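You operate a simulated robot arm through the tools that you are given. There is no shell and no other tool.

You run a simulated robot arm. Do the job below in one go: nothing can be reset, and whatever is moved stays where it is left.

## Task
Switch the heat off, let the tunnel cool, then switch the air off.
Fine: both blowers; the air runs till the hot lamp is out.
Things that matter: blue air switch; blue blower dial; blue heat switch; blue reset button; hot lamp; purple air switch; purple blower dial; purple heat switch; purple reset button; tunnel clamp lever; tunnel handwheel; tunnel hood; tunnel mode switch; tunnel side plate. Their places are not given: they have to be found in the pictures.

The check looks at the end state, three seconds after you hand in, the way a careful person would. Anything else that was tipped, shoved, dropped, spilled or broken makes it a failure.

## Robot
A 6-joint arm with a three-finger gripper, fixed in place. Base frame: the origin is on the floor under the middle of its stand, x ahead of it, y to its left, z up. Readings come in cm, degrees, newtons and seconds.
It reaches about 121.3 cm from its shoulder. Its first joint turns from -166.0 to 166.0 degrees. Payload 4.89 kg.
The tool frame sits at the grasp point between the pads (the TCP): z along the fingers, y along the line on which they close. The tips reach 3 cm beyond it. The gripper opens to 16.4 cm; its body begins 12.5 cm behind the TCP.
Orientation is that of the tool frame in the base frame, as a unit quaternion [x, y, z, w]. With the fingers straight down and closing along the base's y, the tool's x points along the base's -x, its y along +y and its z along -z.

## Interface
- The arm moves only by the tool play_rows. Its argument "steps" is a list of rows, each an object (a shift or turn left out is 0, a gripper value left out holds the last) with "translation": the shift along the tool's x, y, z in cm, a list of three; "rotation": the turn, a rotation vector about the tool's x, y, z in degrees, a list of three. In form: [{"translation": [tx, ty, tz], "rotation": [wx, wy, wz]}, ...]. A call has 1 to 20 rows; each row shifts and turns the commanded pose from where the row before left it, along the tool's axes as they then stand. "fingers" is the closure in counts, from 0 (fully open) to 255 (shut), set as the call begins (left out, the last holds). Rows are played at 5 a second. More than 5 cm and 8.6 degrees between two rows, or a gripper value outside its range, and nothing of the call is played. A pose out of reach is approached as far as the arm can. The call stops where the force on the tool passes 40 N (or 10 N more than at its start, if that is more) or the arm is blocked; 0.2 s more then pass. Each finger travels about 10.8 cm/s and halts on what it meets, pressing with about 45 N; the grip force reading is that of the motor and also rises with nothing between the fingers. The clock runs only during rows and for 0.2 s after the last one: add rows that do not move to give the fingers time. It gives the time, the measured TCP pose, the force on the tool (base axes), the opening and the grip force at its end, in the units of the frame above (readings bear some noise), with the torque about the TCP (base axes, N m) and any sound that the robot's microphone picked up.
- Cameras (640 x 400 px; columns grow to the right, rows downward): "scene" is fixed at [4.97, -64.93, 170.47]; the picture's right is [0.95, -0.33, 0.00], its down [-0.12, -0.35, -0.93] and it looks along [0.30, 0.88, -0.37] (base axes); focal length 356 px, centre (320, 200). "wrist" rides on the gripper at [7.6, -0.2, -15.2] in the tool frame; the picture's right is [0.02, 1.00, 0.00], its down [-0.88, 0.02, -0.47] and it looks along [-0.47, 0.01, 0.88] (tool axes); focal length 247 px, centre (320, 200).
- grab_frame(camera): a new picture of that camera. The clock stands still meanwhile.
- lift_body(by): moves the trunk up (or, below 0, down) by that many cm; the arm rides with it, the base frame stays. It gives what a move gives, with no picture.
- locate(camera, pixels): for up to 12 pixels [column, row] of the newest picture of that camera ("zoom" is the newest enlarged one), the place [x, y, z] in the base frame of the surface seen there, good to about 0.2 cm. The clock stands still meanwhile.
- zoom(camera, box): a new picture of the part [left, top, right, bottom] of that camera's present view, enlarged. The clock stands still meanwhile.
- finish_job(): hands the job in; it is judged then, once.

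Leave the gripper open and the arm clear of the work at the hand-in unless told otherwise.

The tools are called as name(argument=value, ...) on one line, values as JSON. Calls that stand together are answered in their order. play_rows: Moves the arm, as the interface text tells. Its arguments: {"type":"object","properties":{"steps":{"type":"array"},"fingers":{"type":"number"}},"required":["steps"]} The other tools are called the same way: lift_body (by) moves the trunk up or down; grab_frame (camera) takes a picture; locate (camera, pixels) gives the place of the surface under pixels of a picture; zoom (camera, box) takes an enlarged picture of a part of a camera's view; finish_job () hands the job in.

At the start:

```text
clock: 0.0
position: [49.07, 47.87, 136.94]
tcp_rot: [0.001, 1.0, 0.0, -0.001]
contact_force: [0.4, -0.2, -0.6]
torque: [-0.01, 0.0, 0.02]
width: 16.41
grasp_force: 0.1
trunk travel left (down, up): [-22.5, 16.5]
```

scene: 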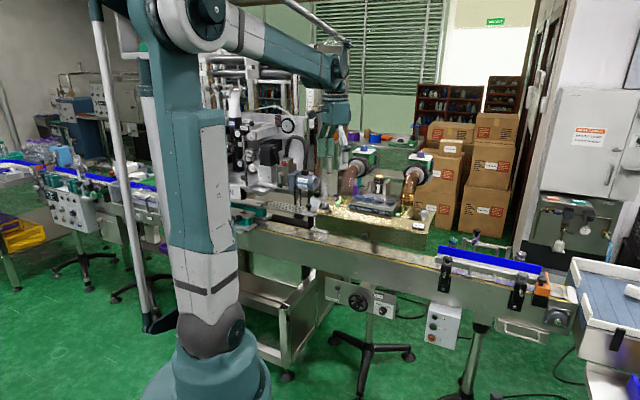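
wrist: 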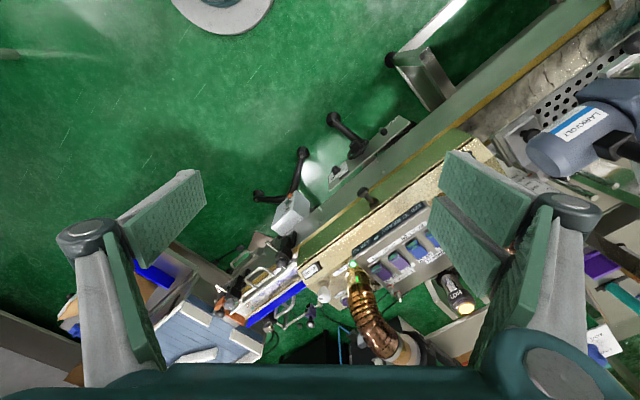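

I see a conveyor line with a heat tunnel around pixels (330-440, 140-250) in the scene view. First I'll zoom in on the tunnel area to find the controls.

zoom(camera="scene", box=[310, 130, 450, 260])

zoom(camera="wrist", box=[240, 140, 540, 360])

```text
3.08 times, centred on (380, 195) of scene
```

zoom: 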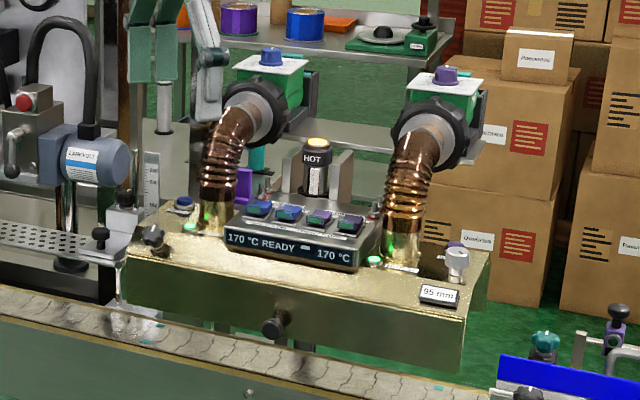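

```text
1.82 times, centred on (390, 250) of wrist
```

zoom: 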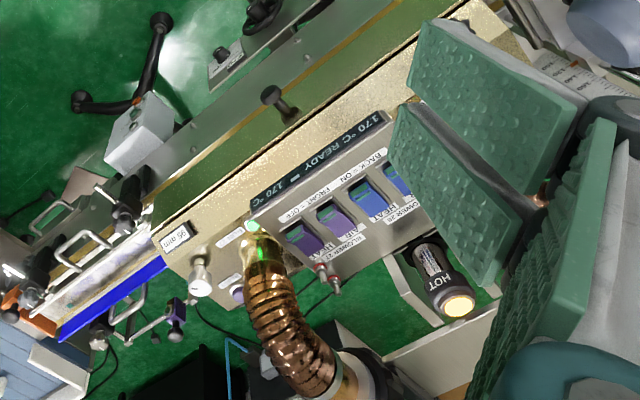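

The control box carries four rocker switches and a display "170 °C READY – 170 °C"; the hot lamp glows. I'll zoom closer on the labels.

zoom(camera="scene", box=[356, 170, 396, 195])

zoom(camera="wrist", box=[340, 190, 460, 290])

zoom(camera="scene", box=[330, 165, 430, 235])

```text
16.00 times, centred on (376, 182) of scene
```

zoom: 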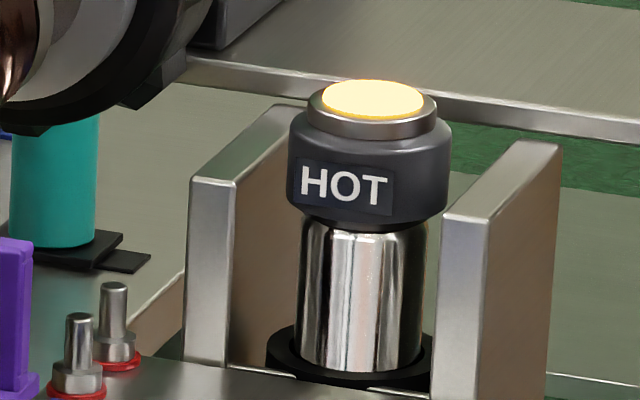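

```text
4.00 times, centred on (400, 240) of wrist
```

zoom: 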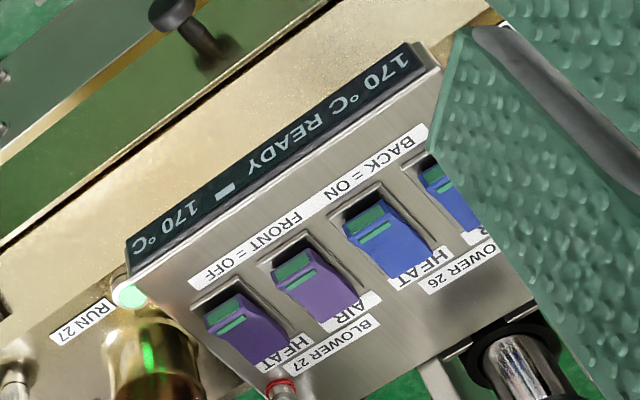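

```text
5.71 times, centred on (380, 200) of scene
```

zoom: 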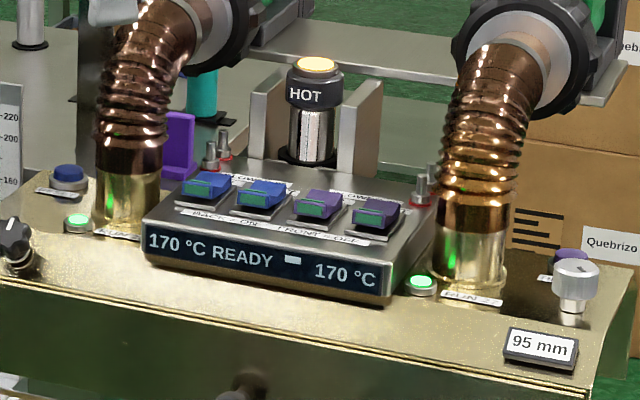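

I'll zoom in on the switch panel in the scene view to read each label (around pixels (360-405, 192-210)).

zoom(camera="scene", box=[354, 188, 406, 220])

zoom(camera="scene", box=[358, 192, 384, 208])

zoom(camera="scene", box=[378, 194, 404, 210])

```text
12.31 times, centred on (380, 204) of scene
```

zoom: 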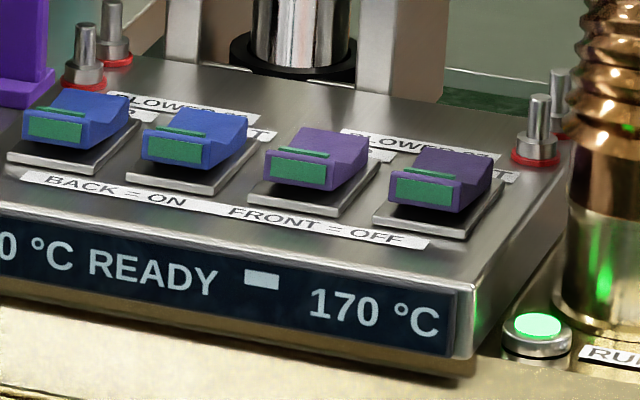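

```text
16.00 times, centred on (371, 200) of scene
```

zoom: 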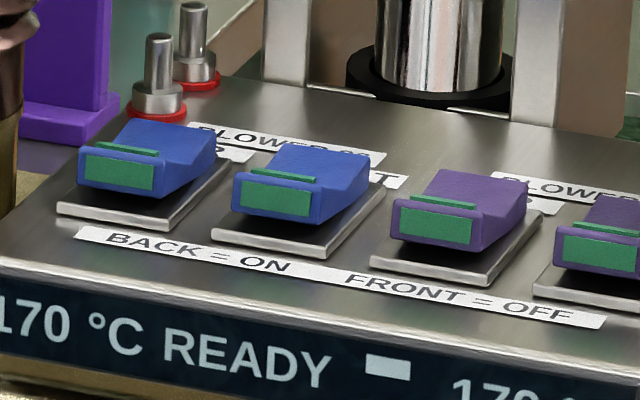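

```text
16.00 times, centred on (391, 202) of scene
```

zoom: 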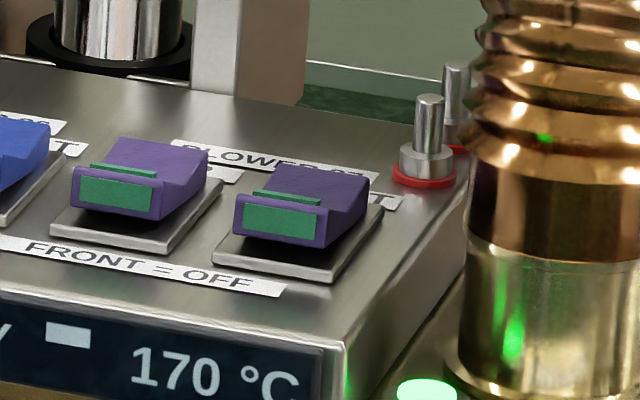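

The rockers are raised at the front (back pressed = ON). I'll re-take the panel zoom and locate rocker points: front top edges, back edges, panel, and neighbours.

zoom(camera="scene", box=[354, 188, 406, 220])

```text
12.31 times, centred on (380, 204) of scene
```

zoom: 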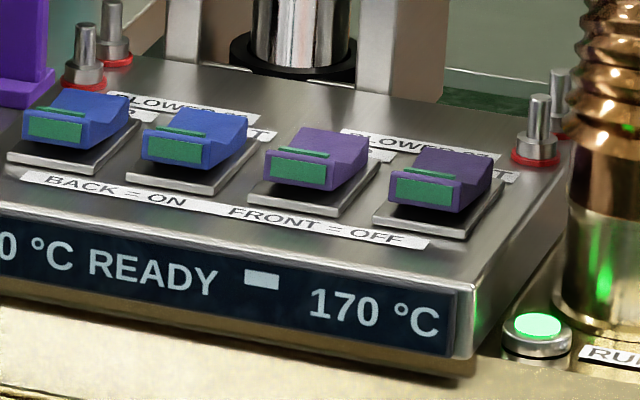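

Now I locate: front-raised top edge and back of each rocker, plus panel points.

locate(camera="zoom", pixels=[[60, 112], [100, 95], [180, 132], [215, 115], [303, 155], [335, 138], [430, 176], [465, 158], [330, 232], [540, 110], [90, 35], [540, 325]])

locate(camera="zoom", pixels=[[55, 130], [175, 150], [298, 173], [425, 190], [300, 190], [345, 172], [15, 205], [470, 285], [570, 140], [610, 60], [610, 250], [30, 60]])

```text
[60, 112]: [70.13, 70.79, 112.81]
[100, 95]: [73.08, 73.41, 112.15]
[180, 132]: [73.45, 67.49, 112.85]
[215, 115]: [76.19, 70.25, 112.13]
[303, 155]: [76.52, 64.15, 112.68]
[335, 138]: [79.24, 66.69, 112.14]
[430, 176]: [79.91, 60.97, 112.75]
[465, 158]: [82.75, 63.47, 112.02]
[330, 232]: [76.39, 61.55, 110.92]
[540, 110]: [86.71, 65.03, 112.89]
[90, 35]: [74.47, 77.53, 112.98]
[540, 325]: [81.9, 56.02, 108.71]
```

```text
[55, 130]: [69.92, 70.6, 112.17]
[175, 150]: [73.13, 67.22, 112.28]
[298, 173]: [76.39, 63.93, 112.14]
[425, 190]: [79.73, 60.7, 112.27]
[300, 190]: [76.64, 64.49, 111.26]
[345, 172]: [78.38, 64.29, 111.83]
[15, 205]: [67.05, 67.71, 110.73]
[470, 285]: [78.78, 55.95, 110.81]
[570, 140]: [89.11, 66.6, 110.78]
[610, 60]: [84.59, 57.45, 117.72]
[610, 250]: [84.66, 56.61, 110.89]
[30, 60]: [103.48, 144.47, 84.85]
```

Switch order, scene left to right, reads blue AIR (…R), blue HEAT (…T), purple AIR, purple HEAT; the row runs along about [0.7,-0.7,0] in base. Now I'll locate neighbouring obstacles: hoses, lamp, posts, hood top, in a wider zoom.

zoom(camera="scene", box=[325, 130, 445, 230])

```text
4.00 times, centred on (385, 180) of scene
```

zoom: 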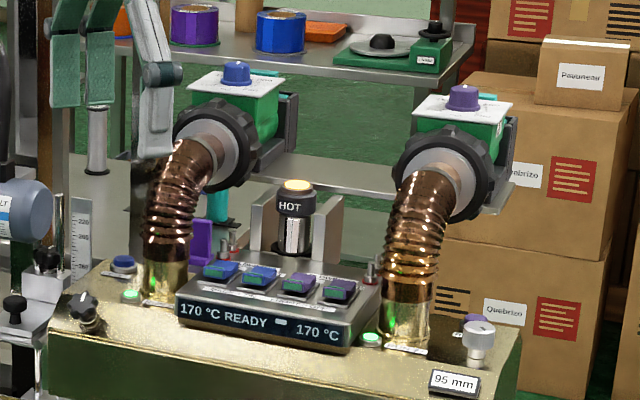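

I locate hose and lamp points on this zoom.

locate(camera="zoom", pixels=[[163, 270], [165, 230], [180, 175], [215, 145], [237, 68], [403, 320], [408, 260], [425, 200], [450, 160], [463, 95], [296, 185], [330, 205]])

locate(camera="zoom", pixels=[[123, 262], [130, 295], [372, 338], [478, 325], [480, 345], [85, 310], [455, 380], [203, 228], [185, 262], [370, 264], [225, 240], [100, 270]])

```text
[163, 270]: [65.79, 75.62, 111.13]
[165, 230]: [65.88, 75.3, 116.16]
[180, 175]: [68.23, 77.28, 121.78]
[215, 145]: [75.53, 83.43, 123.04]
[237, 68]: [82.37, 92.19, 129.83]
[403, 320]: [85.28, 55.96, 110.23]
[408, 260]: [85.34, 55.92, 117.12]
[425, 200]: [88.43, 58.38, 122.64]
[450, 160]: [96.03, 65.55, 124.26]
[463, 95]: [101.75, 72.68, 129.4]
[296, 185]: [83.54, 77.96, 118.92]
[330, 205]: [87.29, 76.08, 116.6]
```

```text
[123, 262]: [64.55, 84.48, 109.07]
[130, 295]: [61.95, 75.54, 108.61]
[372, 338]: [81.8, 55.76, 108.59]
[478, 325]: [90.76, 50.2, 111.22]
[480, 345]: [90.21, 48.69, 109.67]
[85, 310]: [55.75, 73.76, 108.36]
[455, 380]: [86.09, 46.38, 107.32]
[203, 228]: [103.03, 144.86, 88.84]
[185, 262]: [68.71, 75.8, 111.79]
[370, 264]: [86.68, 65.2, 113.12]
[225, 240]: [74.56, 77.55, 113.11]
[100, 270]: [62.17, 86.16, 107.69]
```

The panel row runs along u=[0.71,-0.71,0], "back" is v=[0.71,0.71,0]; hoses stand about 5 cm beyond each end switch. Next I close the fingers in free air (5 still rows) to see the closed tip shape.

play_rows(steps=[{"translation": [0, 0, 0]}, {"translation": [0, 0, 0]}, {"translation": [0, 0, 0]}, {"translation": [0, 0, 0]}, {"translation": [0, 0, 0]}, {"translation": [0, 0, 0]}], fingers=255)

grab_frame(camera="wrist")

grab_frame(camera="scene")

```text
clock: 1.4
position: [49.09, 47.95, 137.01]
tcp_rot: [0.0, 1.0, 0.0, 0.0]
contact_force: [-1.2, 0.2, 0.2]
torque: [0.01, 0.02, -0.03]
width: 0.0
grasp_force: 45.1
trunk travel left (down, up): [-22.5, 16.5]
```

```text
taken
```

wrist: 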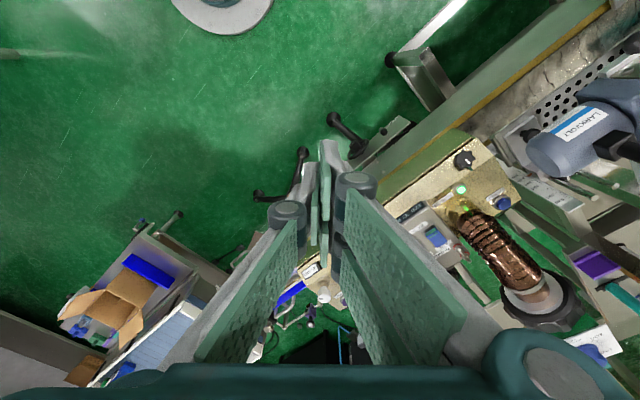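

```text
taken
```

scene: 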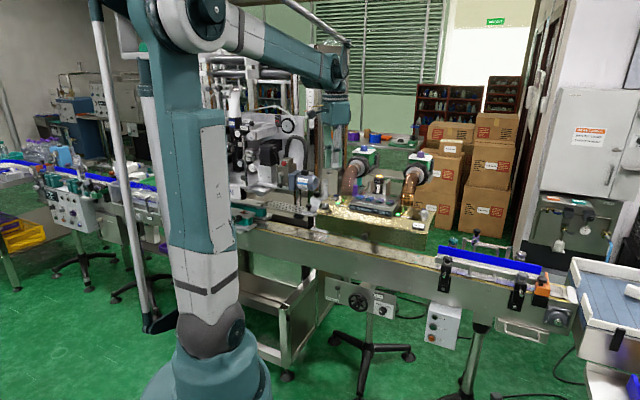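

Fingers are shut (width 0). I'll zoom in on the closed tips in both views (wrist around (325,200); scene around (333,105)).

zoom(camera="wrist", box=[240, 120, 420, 270])

zoom(camera="scene", box=[295, 80, 375, 180])

```text
2.67 times, centred on (330, 195) of wrist
```

zoom: 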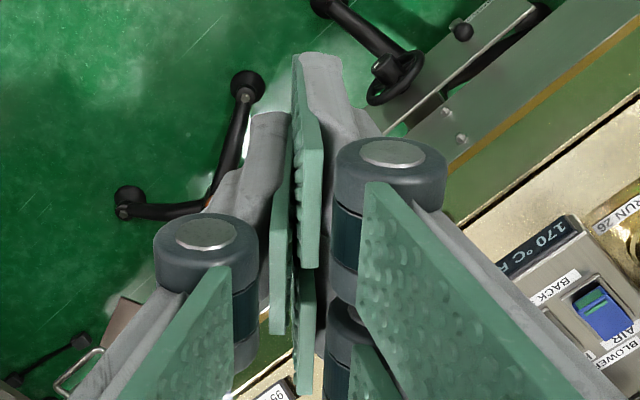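

```text
4.00 times, centred on (335, 130) of scene
```

zoom: 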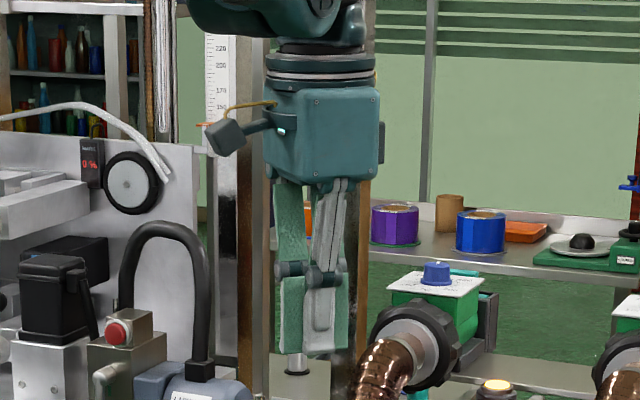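

In the wrist zoom the closed tips show: one finger at the +x side (tip ~(318,58)), thumb in the middle ((268,118)), another behind. I'll locate those tip points to get the true tip geometry.

zoom(camera="wrist", box=[290, 130, 370, 180])

zoom(camera="scene", box=[320, 135, 350, 175])

```text
8.00 times, centred on (330, 155) of wrist
```

zoom: 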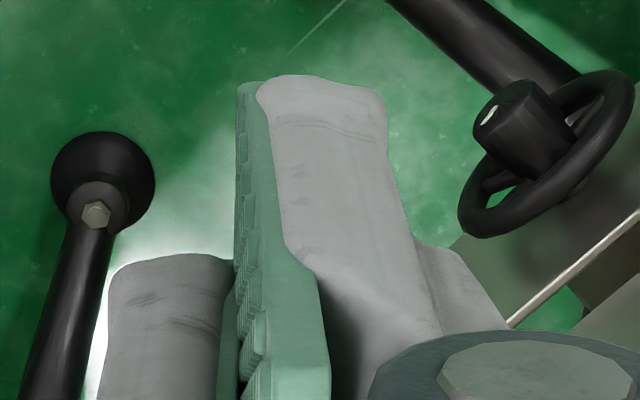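

```text
10.00 times, centred on (335, 155) of scene
```

zoom: 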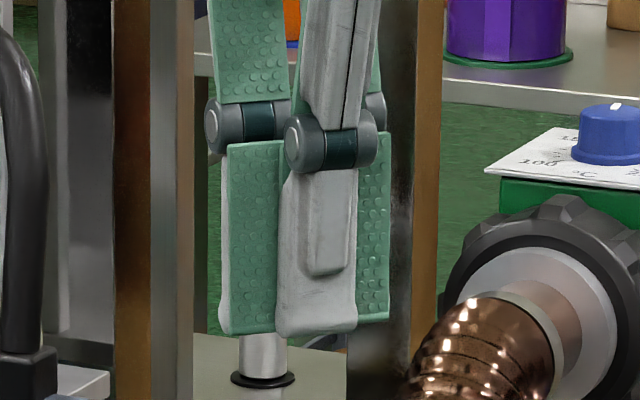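

Now locate the tip corners in this scene zoom.

locate(camera="zoom", pixels=[[225, 320], [270, 325], [285, 325], [350, 325], [355, 318], [385, 312], [255, 240], [320, 240], [375, 230], [295, 140], [370, 140], [212, 130]])

```text
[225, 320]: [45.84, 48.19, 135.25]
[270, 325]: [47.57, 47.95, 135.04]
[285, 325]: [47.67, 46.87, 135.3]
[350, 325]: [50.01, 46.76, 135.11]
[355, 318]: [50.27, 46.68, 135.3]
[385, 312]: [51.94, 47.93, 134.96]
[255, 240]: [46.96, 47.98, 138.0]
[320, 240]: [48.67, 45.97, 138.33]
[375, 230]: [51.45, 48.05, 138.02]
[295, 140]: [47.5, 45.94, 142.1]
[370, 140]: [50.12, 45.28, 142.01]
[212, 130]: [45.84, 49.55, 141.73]
```

Tip geometry: thumb spans tool x −1.3..+1.3 on the −y side, the pair spans x about −3.1..+3.3 on the +y side, block ~3 cm thick along y. Plan: yaw −45° about tool z (so tool x faces away from the panel's back), tilt ~30° about tool −y so only the +x finger's tip presses the rocker fronts. First I check tall obstacles nearby and hose edges in the scene.

zoom(camera="scene", box=[325, 140, 445, 230])

locate(camera="scene", pixels=[[305, 182], [297, 140], [272, 125], [318, 178], [330, 185], [316, 215], [240, 110], [290, 125], [312, 232], [333, 105], [345, 75], [330, 60]])

```text
4.44 times, centred on (385, 185) of scene
```

zoom: 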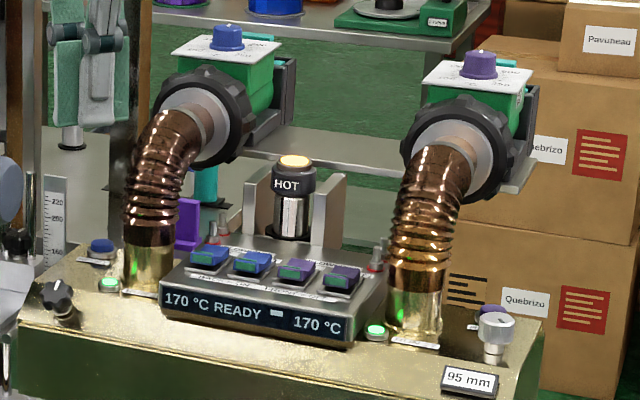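

```text
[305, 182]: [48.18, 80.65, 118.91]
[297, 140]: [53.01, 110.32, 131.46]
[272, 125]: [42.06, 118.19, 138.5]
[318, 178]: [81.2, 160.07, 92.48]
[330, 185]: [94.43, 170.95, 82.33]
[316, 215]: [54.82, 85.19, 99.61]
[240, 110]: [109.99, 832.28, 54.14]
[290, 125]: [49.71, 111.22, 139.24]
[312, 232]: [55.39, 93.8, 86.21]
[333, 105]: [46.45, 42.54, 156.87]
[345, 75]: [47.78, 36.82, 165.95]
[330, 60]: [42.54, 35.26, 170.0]
```

Tall gear lies at y>80, away from my path. Now hose edges facing the panel.

locate(camera="zoom", pixels=[[390, 300], [390, 260], [396, 215], [404, 185], [410, 150], [425, 170], [171, 285], [173, 255], [178, 225], [190, 185], [205, 165], [225, 150]])

```text
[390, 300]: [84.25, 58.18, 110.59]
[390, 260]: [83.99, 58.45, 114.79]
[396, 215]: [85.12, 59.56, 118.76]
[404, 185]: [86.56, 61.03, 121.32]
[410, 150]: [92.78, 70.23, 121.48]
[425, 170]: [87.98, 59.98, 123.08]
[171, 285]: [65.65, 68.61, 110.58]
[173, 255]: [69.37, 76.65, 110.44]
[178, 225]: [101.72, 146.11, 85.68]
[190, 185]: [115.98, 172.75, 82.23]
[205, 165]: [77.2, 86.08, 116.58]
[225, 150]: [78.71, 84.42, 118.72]
```

Hose edge stays at u≥18, leaning back as it rises; there's clearance. Now rotate in place: 6 rows of −7.5° about tool z, then 4 rows of −7.5° about tool y.

play_rows(steps=[{"rotation": [0, 0, -7.5]}, {"rotation": [0, 0, -7.5]}, {"rotation": [0, 0, -7.5]}, {"rotation": [0, 0, -7.5]}, {"rotation": [0, 0, -7.5]}, {"rotation": [0, 0, -7.5]}, {"rotation": [0, -7.5, 0]}, {"rotation": [0, -7.5, 0]}, {"rotation": [0, -7.5, 0]}, {"rotation": [0, -7.5, 0]}, {"translation": [0, 0, 0]}], fingers=255)

grab_frame(camera="wrist")

grab_frame(camera="scene")

```text
clock: 3.8
position: [49.04, 47.98, 137.13]
tcp_rot: [-0.369, 0.892, 0.1, 0.24]
contact_force: [0.1, -0.4, 0.6]
torque: [0.1, -0.09, 0.0]
width: 0.01
grasp_force: 45.2
trunk travel left (down, up): [-22.5, 16.5]
```

```text
taken
```

wrist: 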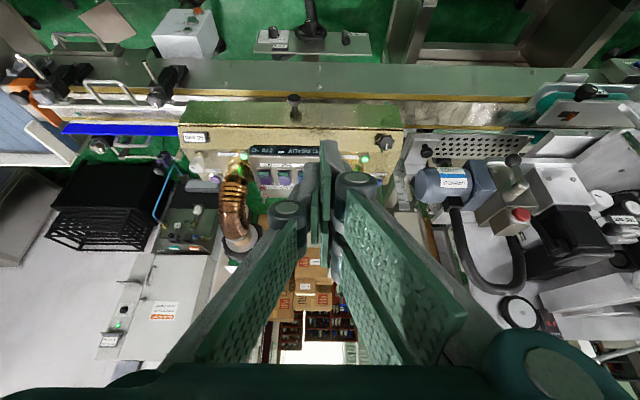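

```text
taken
```

scene: 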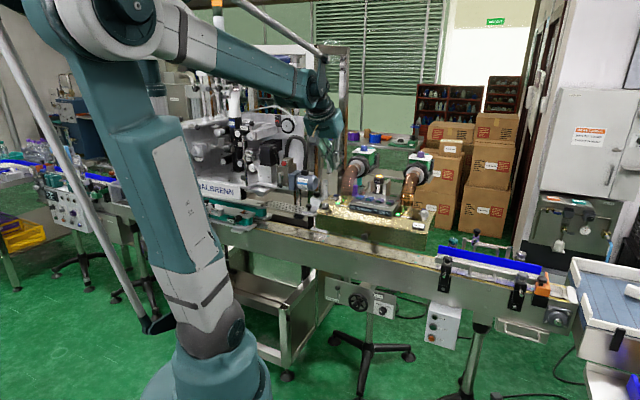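

Orientation is as intended (tool z = [0.35,0.35,−0.87]). The arm looks clear. Now I move toward the purple heat switch, stopping high and in front: about u=13.85, v=95, z=128.

play_rows(steps=[{"translation": [-2.615, -1.87, 3.01]}, {"translation": [-2.615, -1.87, 3.01]}, {"translation": [-2.615, -1.87, 3.01]}, {"translation": [-2.615, -1.87, 3.01]}, {"translation": [-2.615, -1.87, 3.01]}, {"translation": [-2.615, -1.87, 3.01]}, {"translation": [-2.615, -1.87, 3.01]}, {"translation": [0, 0, 0]}])

grab_frame(camera="wrist")

grab_frame(camera="scene")

```text
clock: 5.6
position: [77.48, 57.41, 127.75]
tcp_rot: [-0.369, 0.892, 0.099, 0.239]
contact_force: [1.8, 1.1, -0.7]
torque: [-0.05, 0.15, 0.07]
width: 0.0
grasp_force: 44.8
trunk travel left (down, up): [-22.5, 16.5]
```

```text
taken
```

wrist: 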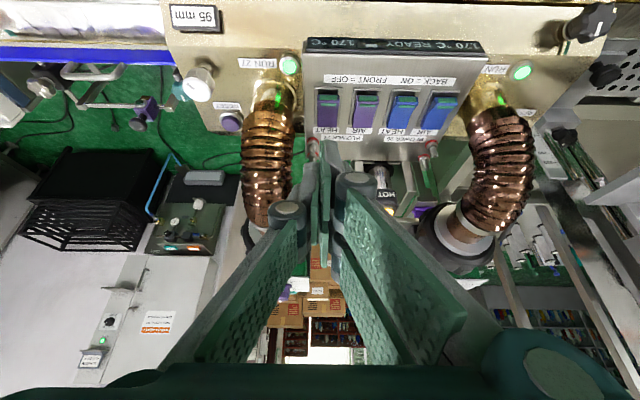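

```text
taken
```

scene: 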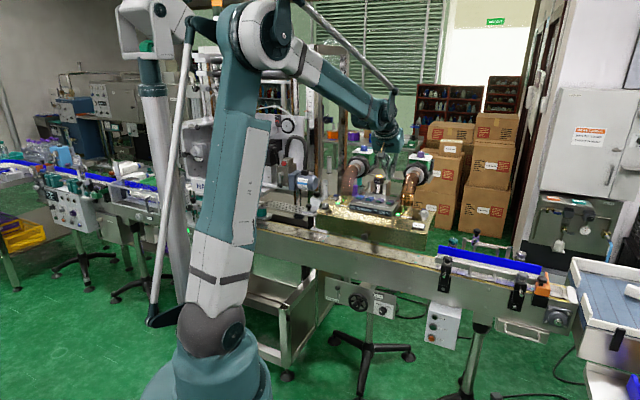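

Now the wrist view shows the four rockers plainly (columns ~327, 365, 402, 440, row ~105). I'll zoom on them to confirm labels and locate their edges.

zoom(camera="wrist", box=[290, 60, 480, 175])

```text
3.37 times, centred on (385, 118) of wrist
```

zoom: 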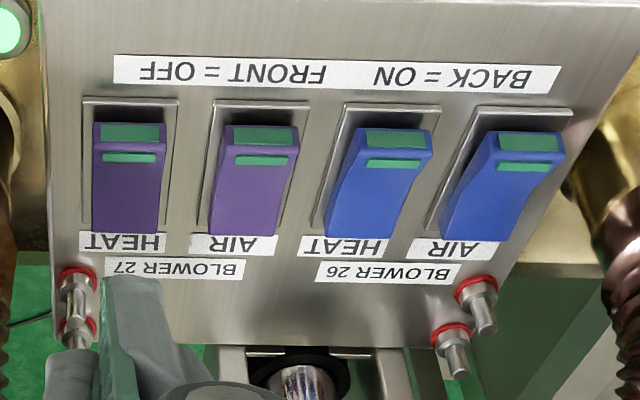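

Labels confirmed: purple HEAT, purple AIR (Blower 27), blue HEAT, blue AIR (Blower 26); front = OFF. Locate front-top edges, mid and back of each rocker.

locate(camera="zoom", pixels=[[128, 150], [128, 170], [126, 228], [98, 150], [162, 150], [260, 152], [245, 228], [391, 155], [365, 228], [527, 160], [480, 228], [128, 190]])

locate(camera="zoom", pixels=[[128, 142], [260, 145], [391, 148], [527, 153], [130, 112], [126, 205], [70, 150], [192, 150], [90, 320], [75, 290], [20, 100], [40, 250]])

```text
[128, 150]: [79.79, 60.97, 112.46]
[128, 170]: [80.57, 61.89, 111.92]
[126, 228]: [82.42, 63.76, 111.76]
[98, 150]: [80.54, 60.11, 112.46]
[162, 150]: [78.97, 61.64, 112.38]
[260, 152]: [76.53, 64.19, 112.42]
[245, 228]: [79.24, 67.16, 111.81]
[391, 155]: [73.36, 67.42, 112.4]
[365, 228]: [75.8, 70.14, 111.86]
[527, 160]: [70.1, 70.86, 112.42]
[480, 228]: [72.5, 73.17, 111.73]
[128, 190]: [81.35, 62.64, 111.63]
```

```text
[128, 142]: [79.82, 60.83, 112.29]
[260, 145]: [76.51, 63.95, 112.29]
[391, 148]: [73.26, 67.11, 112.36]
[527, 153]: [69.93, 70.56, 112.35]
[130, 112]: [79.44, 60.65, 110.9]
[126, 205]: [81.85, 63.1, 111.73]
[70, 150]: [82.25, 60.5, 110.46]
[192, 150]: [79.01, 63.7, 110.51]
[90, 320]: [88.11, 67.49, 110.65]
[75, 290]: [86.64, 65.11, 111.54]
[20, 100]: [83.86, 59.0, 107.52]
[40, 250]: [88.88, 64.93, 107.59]
```

Geometry: rocker front top edge v≈99.4–99.5, z≈112.8; valley near v≈101.8; spacing 4.65. I now check the finger-tip location in the scene view at this orientation to calibrate the lowest point.

zoom(camera="scene", box=[365, 130, 425, 210])

```text
5.00 times, centred on (395, 170) of scene
```

zoom: 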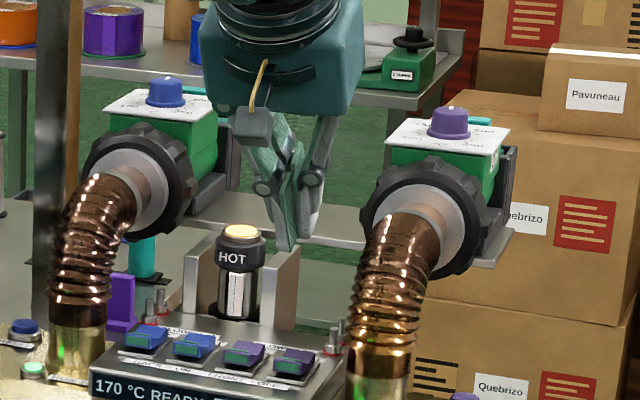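

zoom(camera="scene", box=[375, 155, 399, 182])

```text
14.81 times, centred on (387, 168) of scene
```

zoom: 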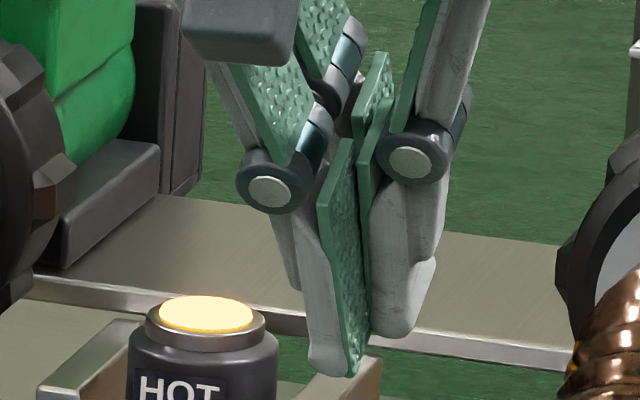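

I can see the lowest finger tip at about (345,372) in this zoom; the thumb tip higher at (395,330). Locate them.

locate(camera="zoom", pixels=[[325, 368], [345, 372], [355, 360], [320, 340], [390, 330], [420, 300], [265, 190], [410, 165], [432, 130], [365, 345], [245, 180], [240, 110]])

```text
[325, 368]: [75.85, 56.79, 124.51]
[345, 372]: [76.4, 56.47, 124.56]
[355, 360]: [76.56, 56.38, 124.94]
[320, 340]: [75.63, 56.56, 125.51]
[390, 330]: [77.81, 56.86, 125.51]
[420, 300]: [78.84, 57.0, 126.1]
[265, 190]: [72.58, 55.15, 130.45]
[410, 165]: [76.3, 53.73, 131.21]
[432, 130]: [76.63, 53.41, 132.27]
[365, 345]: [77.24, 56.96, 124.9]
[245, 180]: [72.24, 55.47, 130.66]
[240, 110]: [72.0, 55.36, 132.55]
```

Calibrated: the pressing tip is at v−1.5, u−0.45, z−3.4 from the TCP. I move to hover over the purple HEAT front edge: TCP u=13.65, v=101.5, z=119.5.

play_rows(steps=[{"translation": [-0.39, 0.18, 3.4]}, {"translation": [-0.39, 0.18, 3.4]}, {"translation": [-0.39, 0.18, 3.4]}, {"translation": [0, 0, 0]}])

zoom(camera="scene", box=[360, 165, 420, 215])

grab_frame(camera="wrist")

```text
clock: 6.6
position: [81.29, 62.06, 119.53]
tcp_rot: [-0.37, 0.892, 0.099, 0.239]
contact_force: [1.3, 1.2, -0.5]
torque: [-0.05, 0.09, 0.0]
width: 0.0
grasp_force: 45.5
trunk travel left (down, up): [-22.5, 16.5]
```

```text
8.00 times, centred on (390, 190) of scene
```

zoom: 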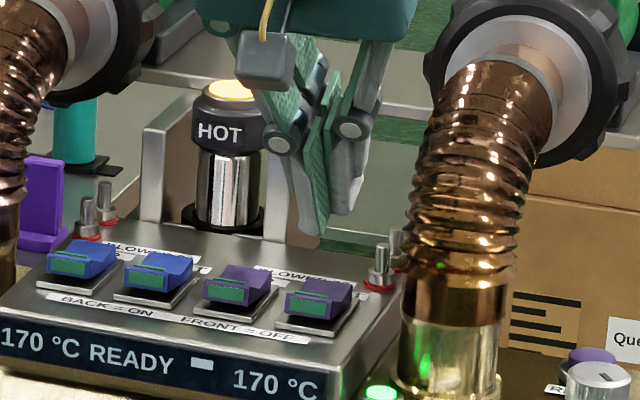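

```text
taken
```

wrist: 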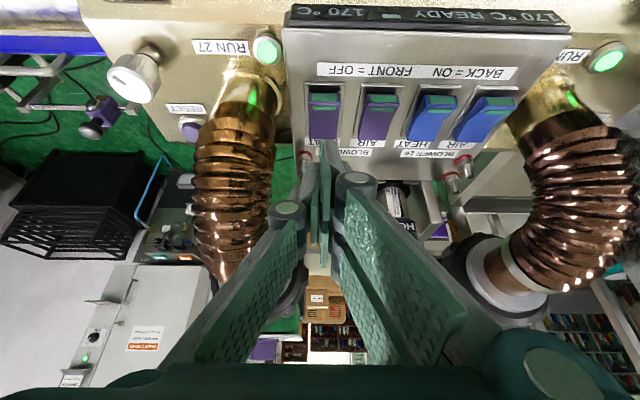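

Aligned over the purple HEAT rocker. Descend 3.2 cm straight down (tool x +0.5, z +0.866 per cm) to just above contact.

play_rows(steps=[{"translation": [0.5, 0, 0.866]}, {"translation": [0.5, 0, 0.866]}, {"translation": [0.5, 0, 0.866]}, {"translation": [0.1, 0, 0.173]}, {"translation": [0, 0, 0]}])

zoom(camera="scene", box=[370, 175, 415, 215])

zoom(camera="wrist", box=[270, 60, 390, 180])

```text
clock: 7.8
position: [81.11, 62.09, 116.44]
tcp_rot: [-0.37, 0.892, 0.1, 0.239]
contact_force: [-0.7, 0.5, 0.5]
torque: [0.01, 0.01, 0.03]
width: 0.0
grasp_force: 45.1
trunk travel left (down, up): [-22.5, 16.5]
```

```text
10.00 times, centred on (392, 195) of scene
```

zoom: 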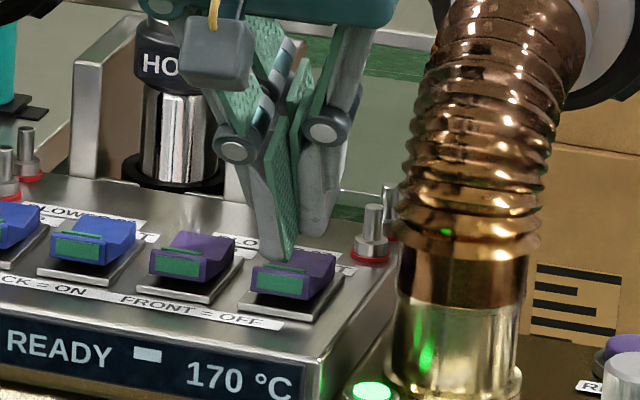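

```text
3.33 times, centred on (330, 120) of wrist
```

zoom: 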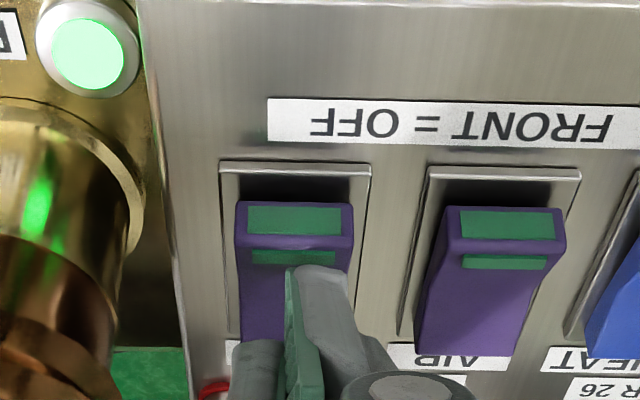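

The tip hovers just over the front green stripe of purple HEAT, no force yet. I'll locate the tip and stripe in this wrist zoom to confirm.

locate(camera="zoom", pixels=[[320, 272], [295, 285], [270, 257], [295, 222], [345, 290], [245, 255], [345, 250]])

```text
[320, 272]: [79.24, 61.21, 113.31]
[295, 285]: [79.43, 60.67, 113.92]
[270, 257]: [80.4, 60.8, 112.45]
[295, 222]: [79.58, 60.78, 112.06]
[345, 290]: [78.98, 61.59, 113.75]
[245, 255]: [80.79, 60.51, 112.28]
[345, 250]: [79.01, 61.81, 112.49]
```

Tip lowest point is near v≈99.6, slightly toward the front edge; shift back 0.3 and +0.2 along the row, then lower 0.9 cm in 0.3 cm rows and read the force.

play_rows(steps=[{"translation": [-0.26, -0.2, 0.15]}, {"translation": [0.15, 0, 0.26]}, {"translation": [0.15, 0, 0.26]}, {"translation": [0.15, 0, 0.26]}, {"translation": [0, 0, 0]}])

zoom(camera="scene", box=[370, 175, 415, 215])

```text
clock: 9.0
position: [81.42, 62.09, 115.46]
tcp_rot: [-0.369, 0.892, 0.099, 0.239]
contact_force: [0.7, 0.7, 3.8]
torque: [0.06, 0.03, -0.05]
width: 0.0
grasp_force: 44.4
trunk travel left (down, up): [-22.5, 16.5]
```

```text
10.00 times, centred on (392, 195) of scene
```

zoom: 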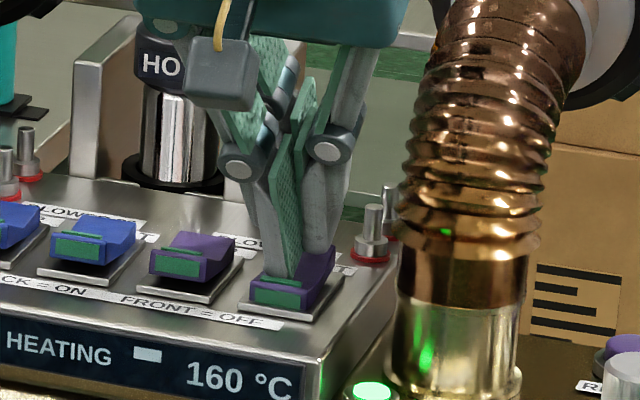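

The rocker tilted; display now shows 160 °C for purple. Press 0.3 cm more to make sure it latches, then lift 3 cm and look.

play_rows(steps=[{"translation": [0.1, 0, 0.173]}, {"translation": [0.05, 0, 0.087]}, {"translation": [0, 0, 0]}, {"translation": [-0.75, 0, -1.3]}, {"translation": [-0.75, 0, -1.3]}, {"translation": [0, 0, 0]}])

zoom(camera="scene", box=[350, 175, 415, 220])

zoom(camera="wrist", box=[240, 0, 560, 200])

```text
clock: 10.4
position: [81.3, 61.99, 118.37]
tcp_rot: [-0.37, 0.892, 0.099, 0.24]
contact_force: [-0.5, 0.8, 0.9]
torque: [0.01, -0.07, -0.03]
width: 0.0
grasp_force: 45.3
trunk travel left (down, up): [-22.5, 16.5]
```

```text
8.89 times, centred on (382, 198) of scene
```

zoom: 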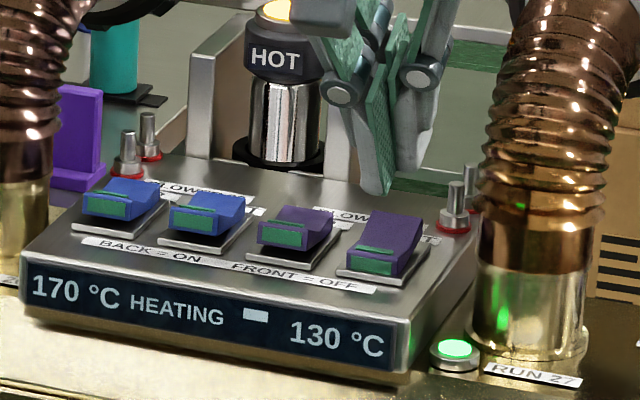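

```text
2.00 times, centred on (400, 100) of wrist
```

zoom: 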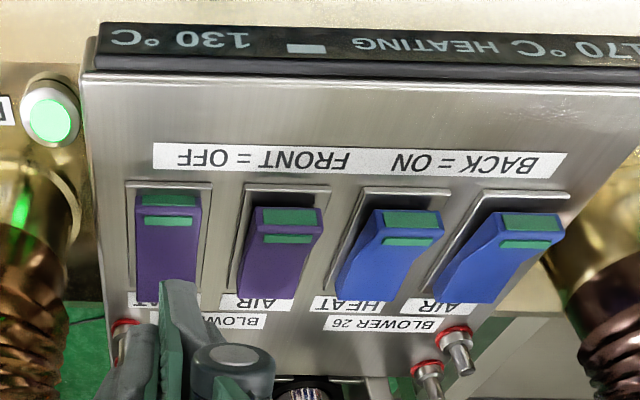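

Purple HEAT is off and cooling (130 °C). Now the blue HEAT rocker: lift 1 cm, shift −9.05 cm along the row (tool y +), then lower to just above contact.

play_rows(steps=[{"translation": [-0.5, 0, -0.866]}, {"translation": [-0.087, 3.02, 0.05]}, {"translation": [0, 3.02, 0]}, {"translation": [0, 3.01, 0]}, {"translation": [0, 0, 0]}, {"translation": [0.5, 0, 0.866]}, {"translation": [0.5, 0, 0.866]}, {"translation": [0.5, 0, 0.866]}, {"translation": [0, 0, 0]}])

zoom(camera="scene", box=[345, 175, 410, 220])

zoom(camera="wrist", box=[220, 40, 420, 180])

```text
clock: 12.4
position: [74.97, 68.47, 116.31]
tcp_rot: [-0.369, 0.893, 0.099, 0.239]
contact_force: [-0.1, 0.7, 0.8]
torque: [-0.04, -0.04, -0.01]
width: 0.01
grasp_force: 45.3
trunk travel left (down, up): [-22.5, 16.5]
```

```text
8.89 times, centred on (378, 198) of scene
```

zoom: 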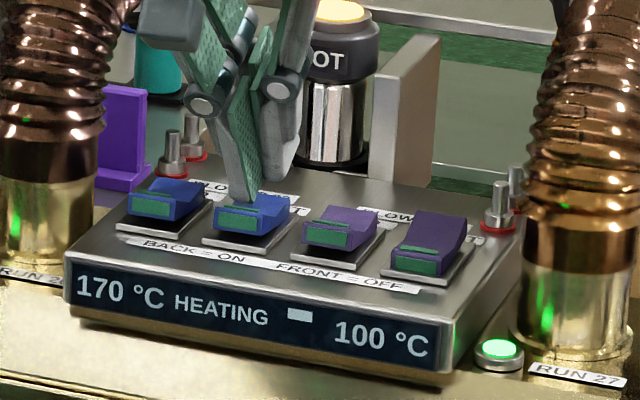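

```text
2.86 times, centred on (320, 110) of wrist
```

zoom: 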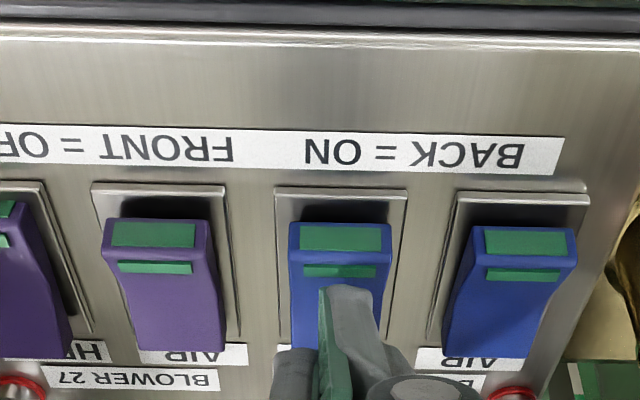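

Tip is centred over the blue HEAT front. Press down 1.2 cm in 0.3 rows, hold, then lift 3 cm.

play_rows(steps=[{"translation": [0.15, 0, 0.26]}, {"translation": [0.15, 0, 0.26]}, {"translation": [0.15, 0, 0.26]}, {"translation": [0.13, 0, 0.225]}, {"translation": [0, 0, 0]}, {"translation": [-0.75, 0, -1.3]}, {"translation": [-0.75, 0, -1.3]}, {"translation": [0, 0, 0]}])

zoom(camera="scene", box=[345, 170, 415, 220])

zoom(camera="wrist", box=[200, 0, 520, 200])

```text
clock: 13.4
position: [75.09, 68.54, 115.49]
tcp_rot: [-0.37, 0.892, 0.1, 0.241]
contact_force: [-2.4, -3.5, 24.6]
torque: [-0.28, 0.36, -0.01]
width: 0.01
grasp_force: 44.9
trunk travel left (down, up): [-22.5, 16.5]
stopped in row 5: the force on the tool passed its limit at 46 N (the readings are from after the stop); the commanded pose is now the measured one
```

```text
8.00 times, centred on (380, 195) of scene
```

zoom: 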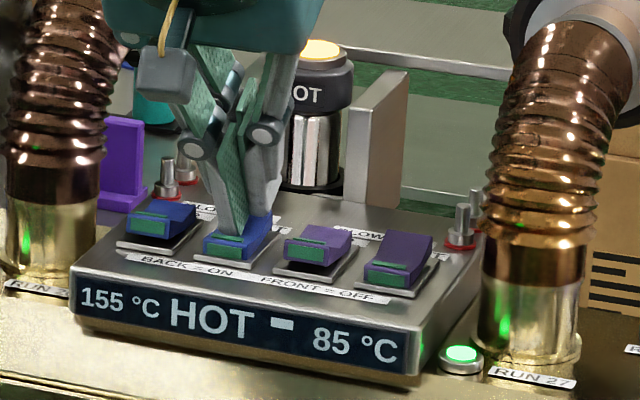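

```text
2.00 times, centred on (360, 100) of wrist
```

zoom: 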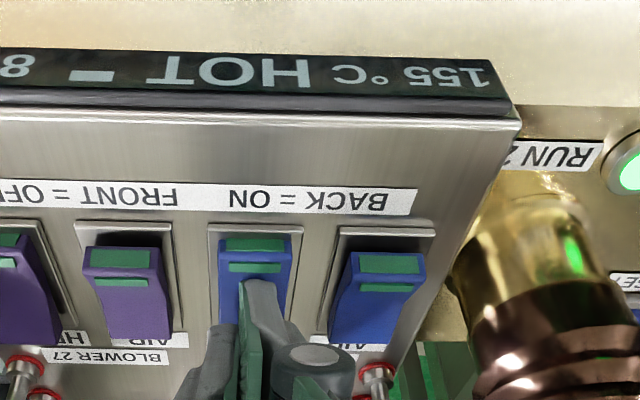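

Blue HEAT flipped (display "155 °C HOT 85 °C"); the stop was bottoming out. Lift straight up 4 cm.

play_rows(steps=[{"translation": [-0.5, 0, -0.866]}, {"translation": [-0.75, 0, -1.3]}, {"translation": [-0.75, 0, -1.3]}, {"translation": [0, 0, 0]}])

zoom(camera="scene", box=[345, 165, 415, 220])

zoom(camera="wrist", box=[200, 0, 520, 200])

```text
clock: 14.4
position: [75.11, 68.62, 119.34]
tcp_rot: [-0.369, 0.892, 0.1, 0.241]
contact_force: [-0.9, -0.5, -0.2]
torque: [0.0, -0.02, -0.03]
width: 0.0
grasp_force: 45.4
trunk travel left (down, up): [-22.5, 16.5]
```

```text
7.27 times, centred on (380, 192) of scene
```

zoom: 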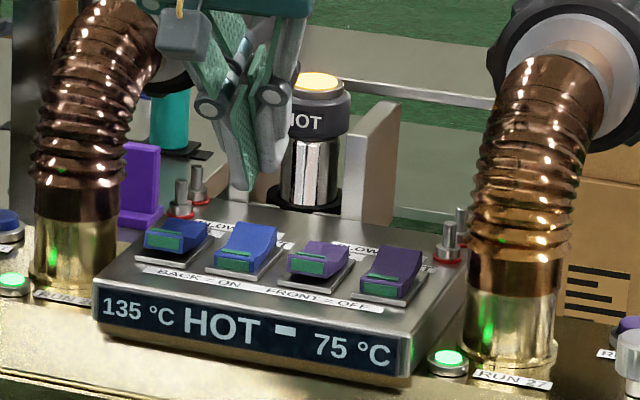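

```text
2.00 times, centred on (360, 100) of wrist
```

zoom: 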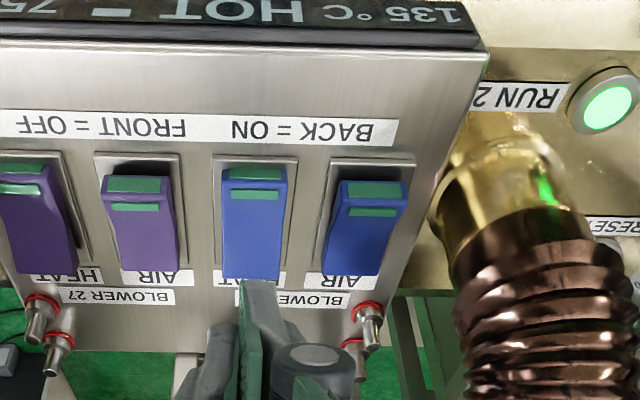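

Both heats are off, both airs still on, lamp lit. I wait 4 s (20 still rows) and check the lamp.

play_rows(steps=[{"translation": [0, 0, 0]}, {"translation": [0, 0, 0]}, {"translation": [0, 0, 0]}, {"translation": [0, 0, 0]}, {"translation": [0, 0, 0]}, {"translation": [0, 0, 0]}, {"translation": [0, 0, 0]}, {"translation": [0, 0, 0]}, {"translation": [0, 0, 0]}, {"translation": [0, 0, 0]}, {"translation": [0, 0, 0]}, {"translation": [0, 0, 0]}, {"translation": [0, 0, 0]}, {"translation": [0, 0, 0]}, {"translation": [0, 0, 0]}, {"translation": [0, 0, 0]}, {"translation": [0, 0, 0]}, {"translation": [0, 0, 0]}, {"translation": [0, 0, 0]}, {"translation": [0, 0, 0]}])

zoom(camera="scene", box=[345, 165, 415, 220])

```text
clock: 18.6
position: [75.13, 68.77, 119.38]
tcp_rot: [-0.369, 0.892, 0.1, 0.241]
contact_force: [0.2, 0.5, -0.7]
torque: [0.02, 0.0, -0.01]
width: 0.02
grasp_force: 44.7
trunk travel left (down, up): [-22.5, 16.5]
```

```text
7.27 times, centred on (380, 192) of scene
```

zoom: 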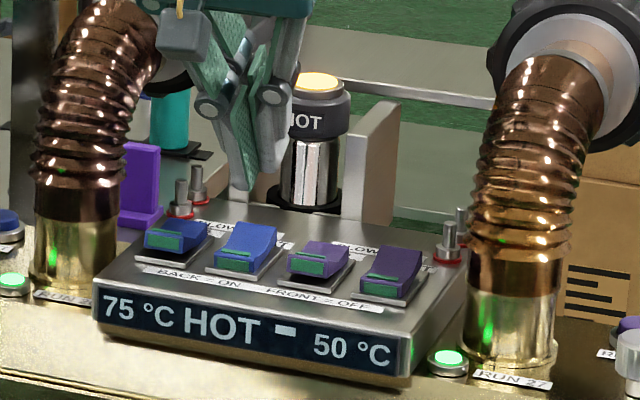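

Now 75 °C / 50 °C, still HOT. Wait another 4 s.

play_rows(steps=[{"translation": [0, 0, 0]}, {"translation": [0, 0, 0]}, {"translation": [0, 0, 0]}, {"translation": [0, 0, 0]}, {"translation": [0, 0, 0]}, {"translation": [0, 0, 0]}, {"translation": [0, 0, 0]}, {"translation": [0, 0, 0]}, {"translation": [0, 0, 0]}, {"translation": [0, 0, 0]}, {"translation": [0, 0, 0]}, {"translation": [0, 0, 0]}, {"translation": [0, 0, 0]}, {"translation": [0, 0, 0]}, {"translation": [0, 0, 0]}, {"translation": [0, 0, 0]}, {"translation": [0, 0, 0]}, {"translation": [0, 0, 0]}, {"translation": [0, 0, 0]}, {"translation": [0, 0, 0]}])

zoom(camera="scene", box=[345, 165, 415, 220])

```text
clock: 22.8
position: [75.17, 68.71, 119.37]
tcp_rot: [-0.369, 0.892, 0.099, 0.241]
contact_force: [-0.1, 0.2, 0.0]
torque: [-0.01, 0.03, 0.0]
width: 0.0
grasp_force: 45.1
trunk travel left (down, up): [-22.5, 16.5]
```

```text
7.27 times, centred on (380, 192) of scene
```

zoom: 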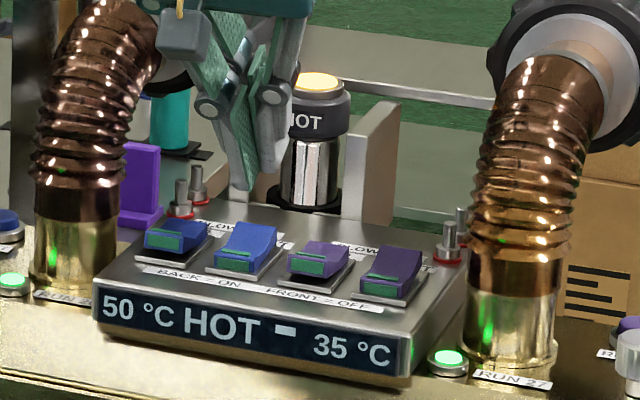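

50 °C / 35 °C, still HOT and the lamp glows. Wait another 4 s.

play_rows(steps=[{"translation": [0, 0, 0]}, {"translation": [0, 0, 0]}, {"translation": [0, 0, 0]}, {"translation": [0, 0, 0]}, {"translation": [0, 0, 0]}, {"translation": [0, 0, 0]}, {"translation": [0, 0, 0]}, {"translation": [0, 0, 0]}, {"translation": [0, 0, 0]}, {"translation": [0, 0, 0]}, {"translation": [0, 0, 0]}, {"translation": [0, 0, 0]}, {"translation": [0, 0, 0]}, {"translation": [0, 0, 0]}, {"translation": [0, 0, 0]}, {"translation": [0, 0, 0]}, {"translation": [0, 0, 0]}, {"translation": [0, 0, 0]}, {"translation": [0, 0, 0]}, {"translation": [0, 0, 0]}])

zoom(camera="scene", box=[345, 165, 415, 220])

```text
clock: 27.0
position: [75.12, 68.57, 119.38]
tcp_rot: [-0.37, 0.892, 0.1, 0.241]
contact_force: [-1.1, 1.1, 0.8]
torque: [-0.02, -0.02, -0.01]
width: 0.0
grasp_force: 45.0
trunk travel left (down, up): [-22.5, 16.5]
```

```text
7.27 times, centred on (380, 192) of scene
```

zoom: 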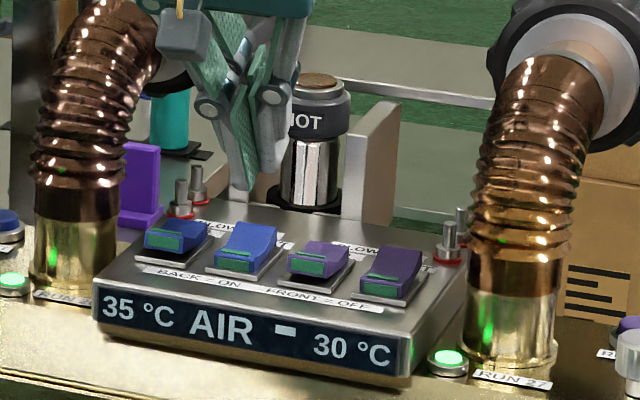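

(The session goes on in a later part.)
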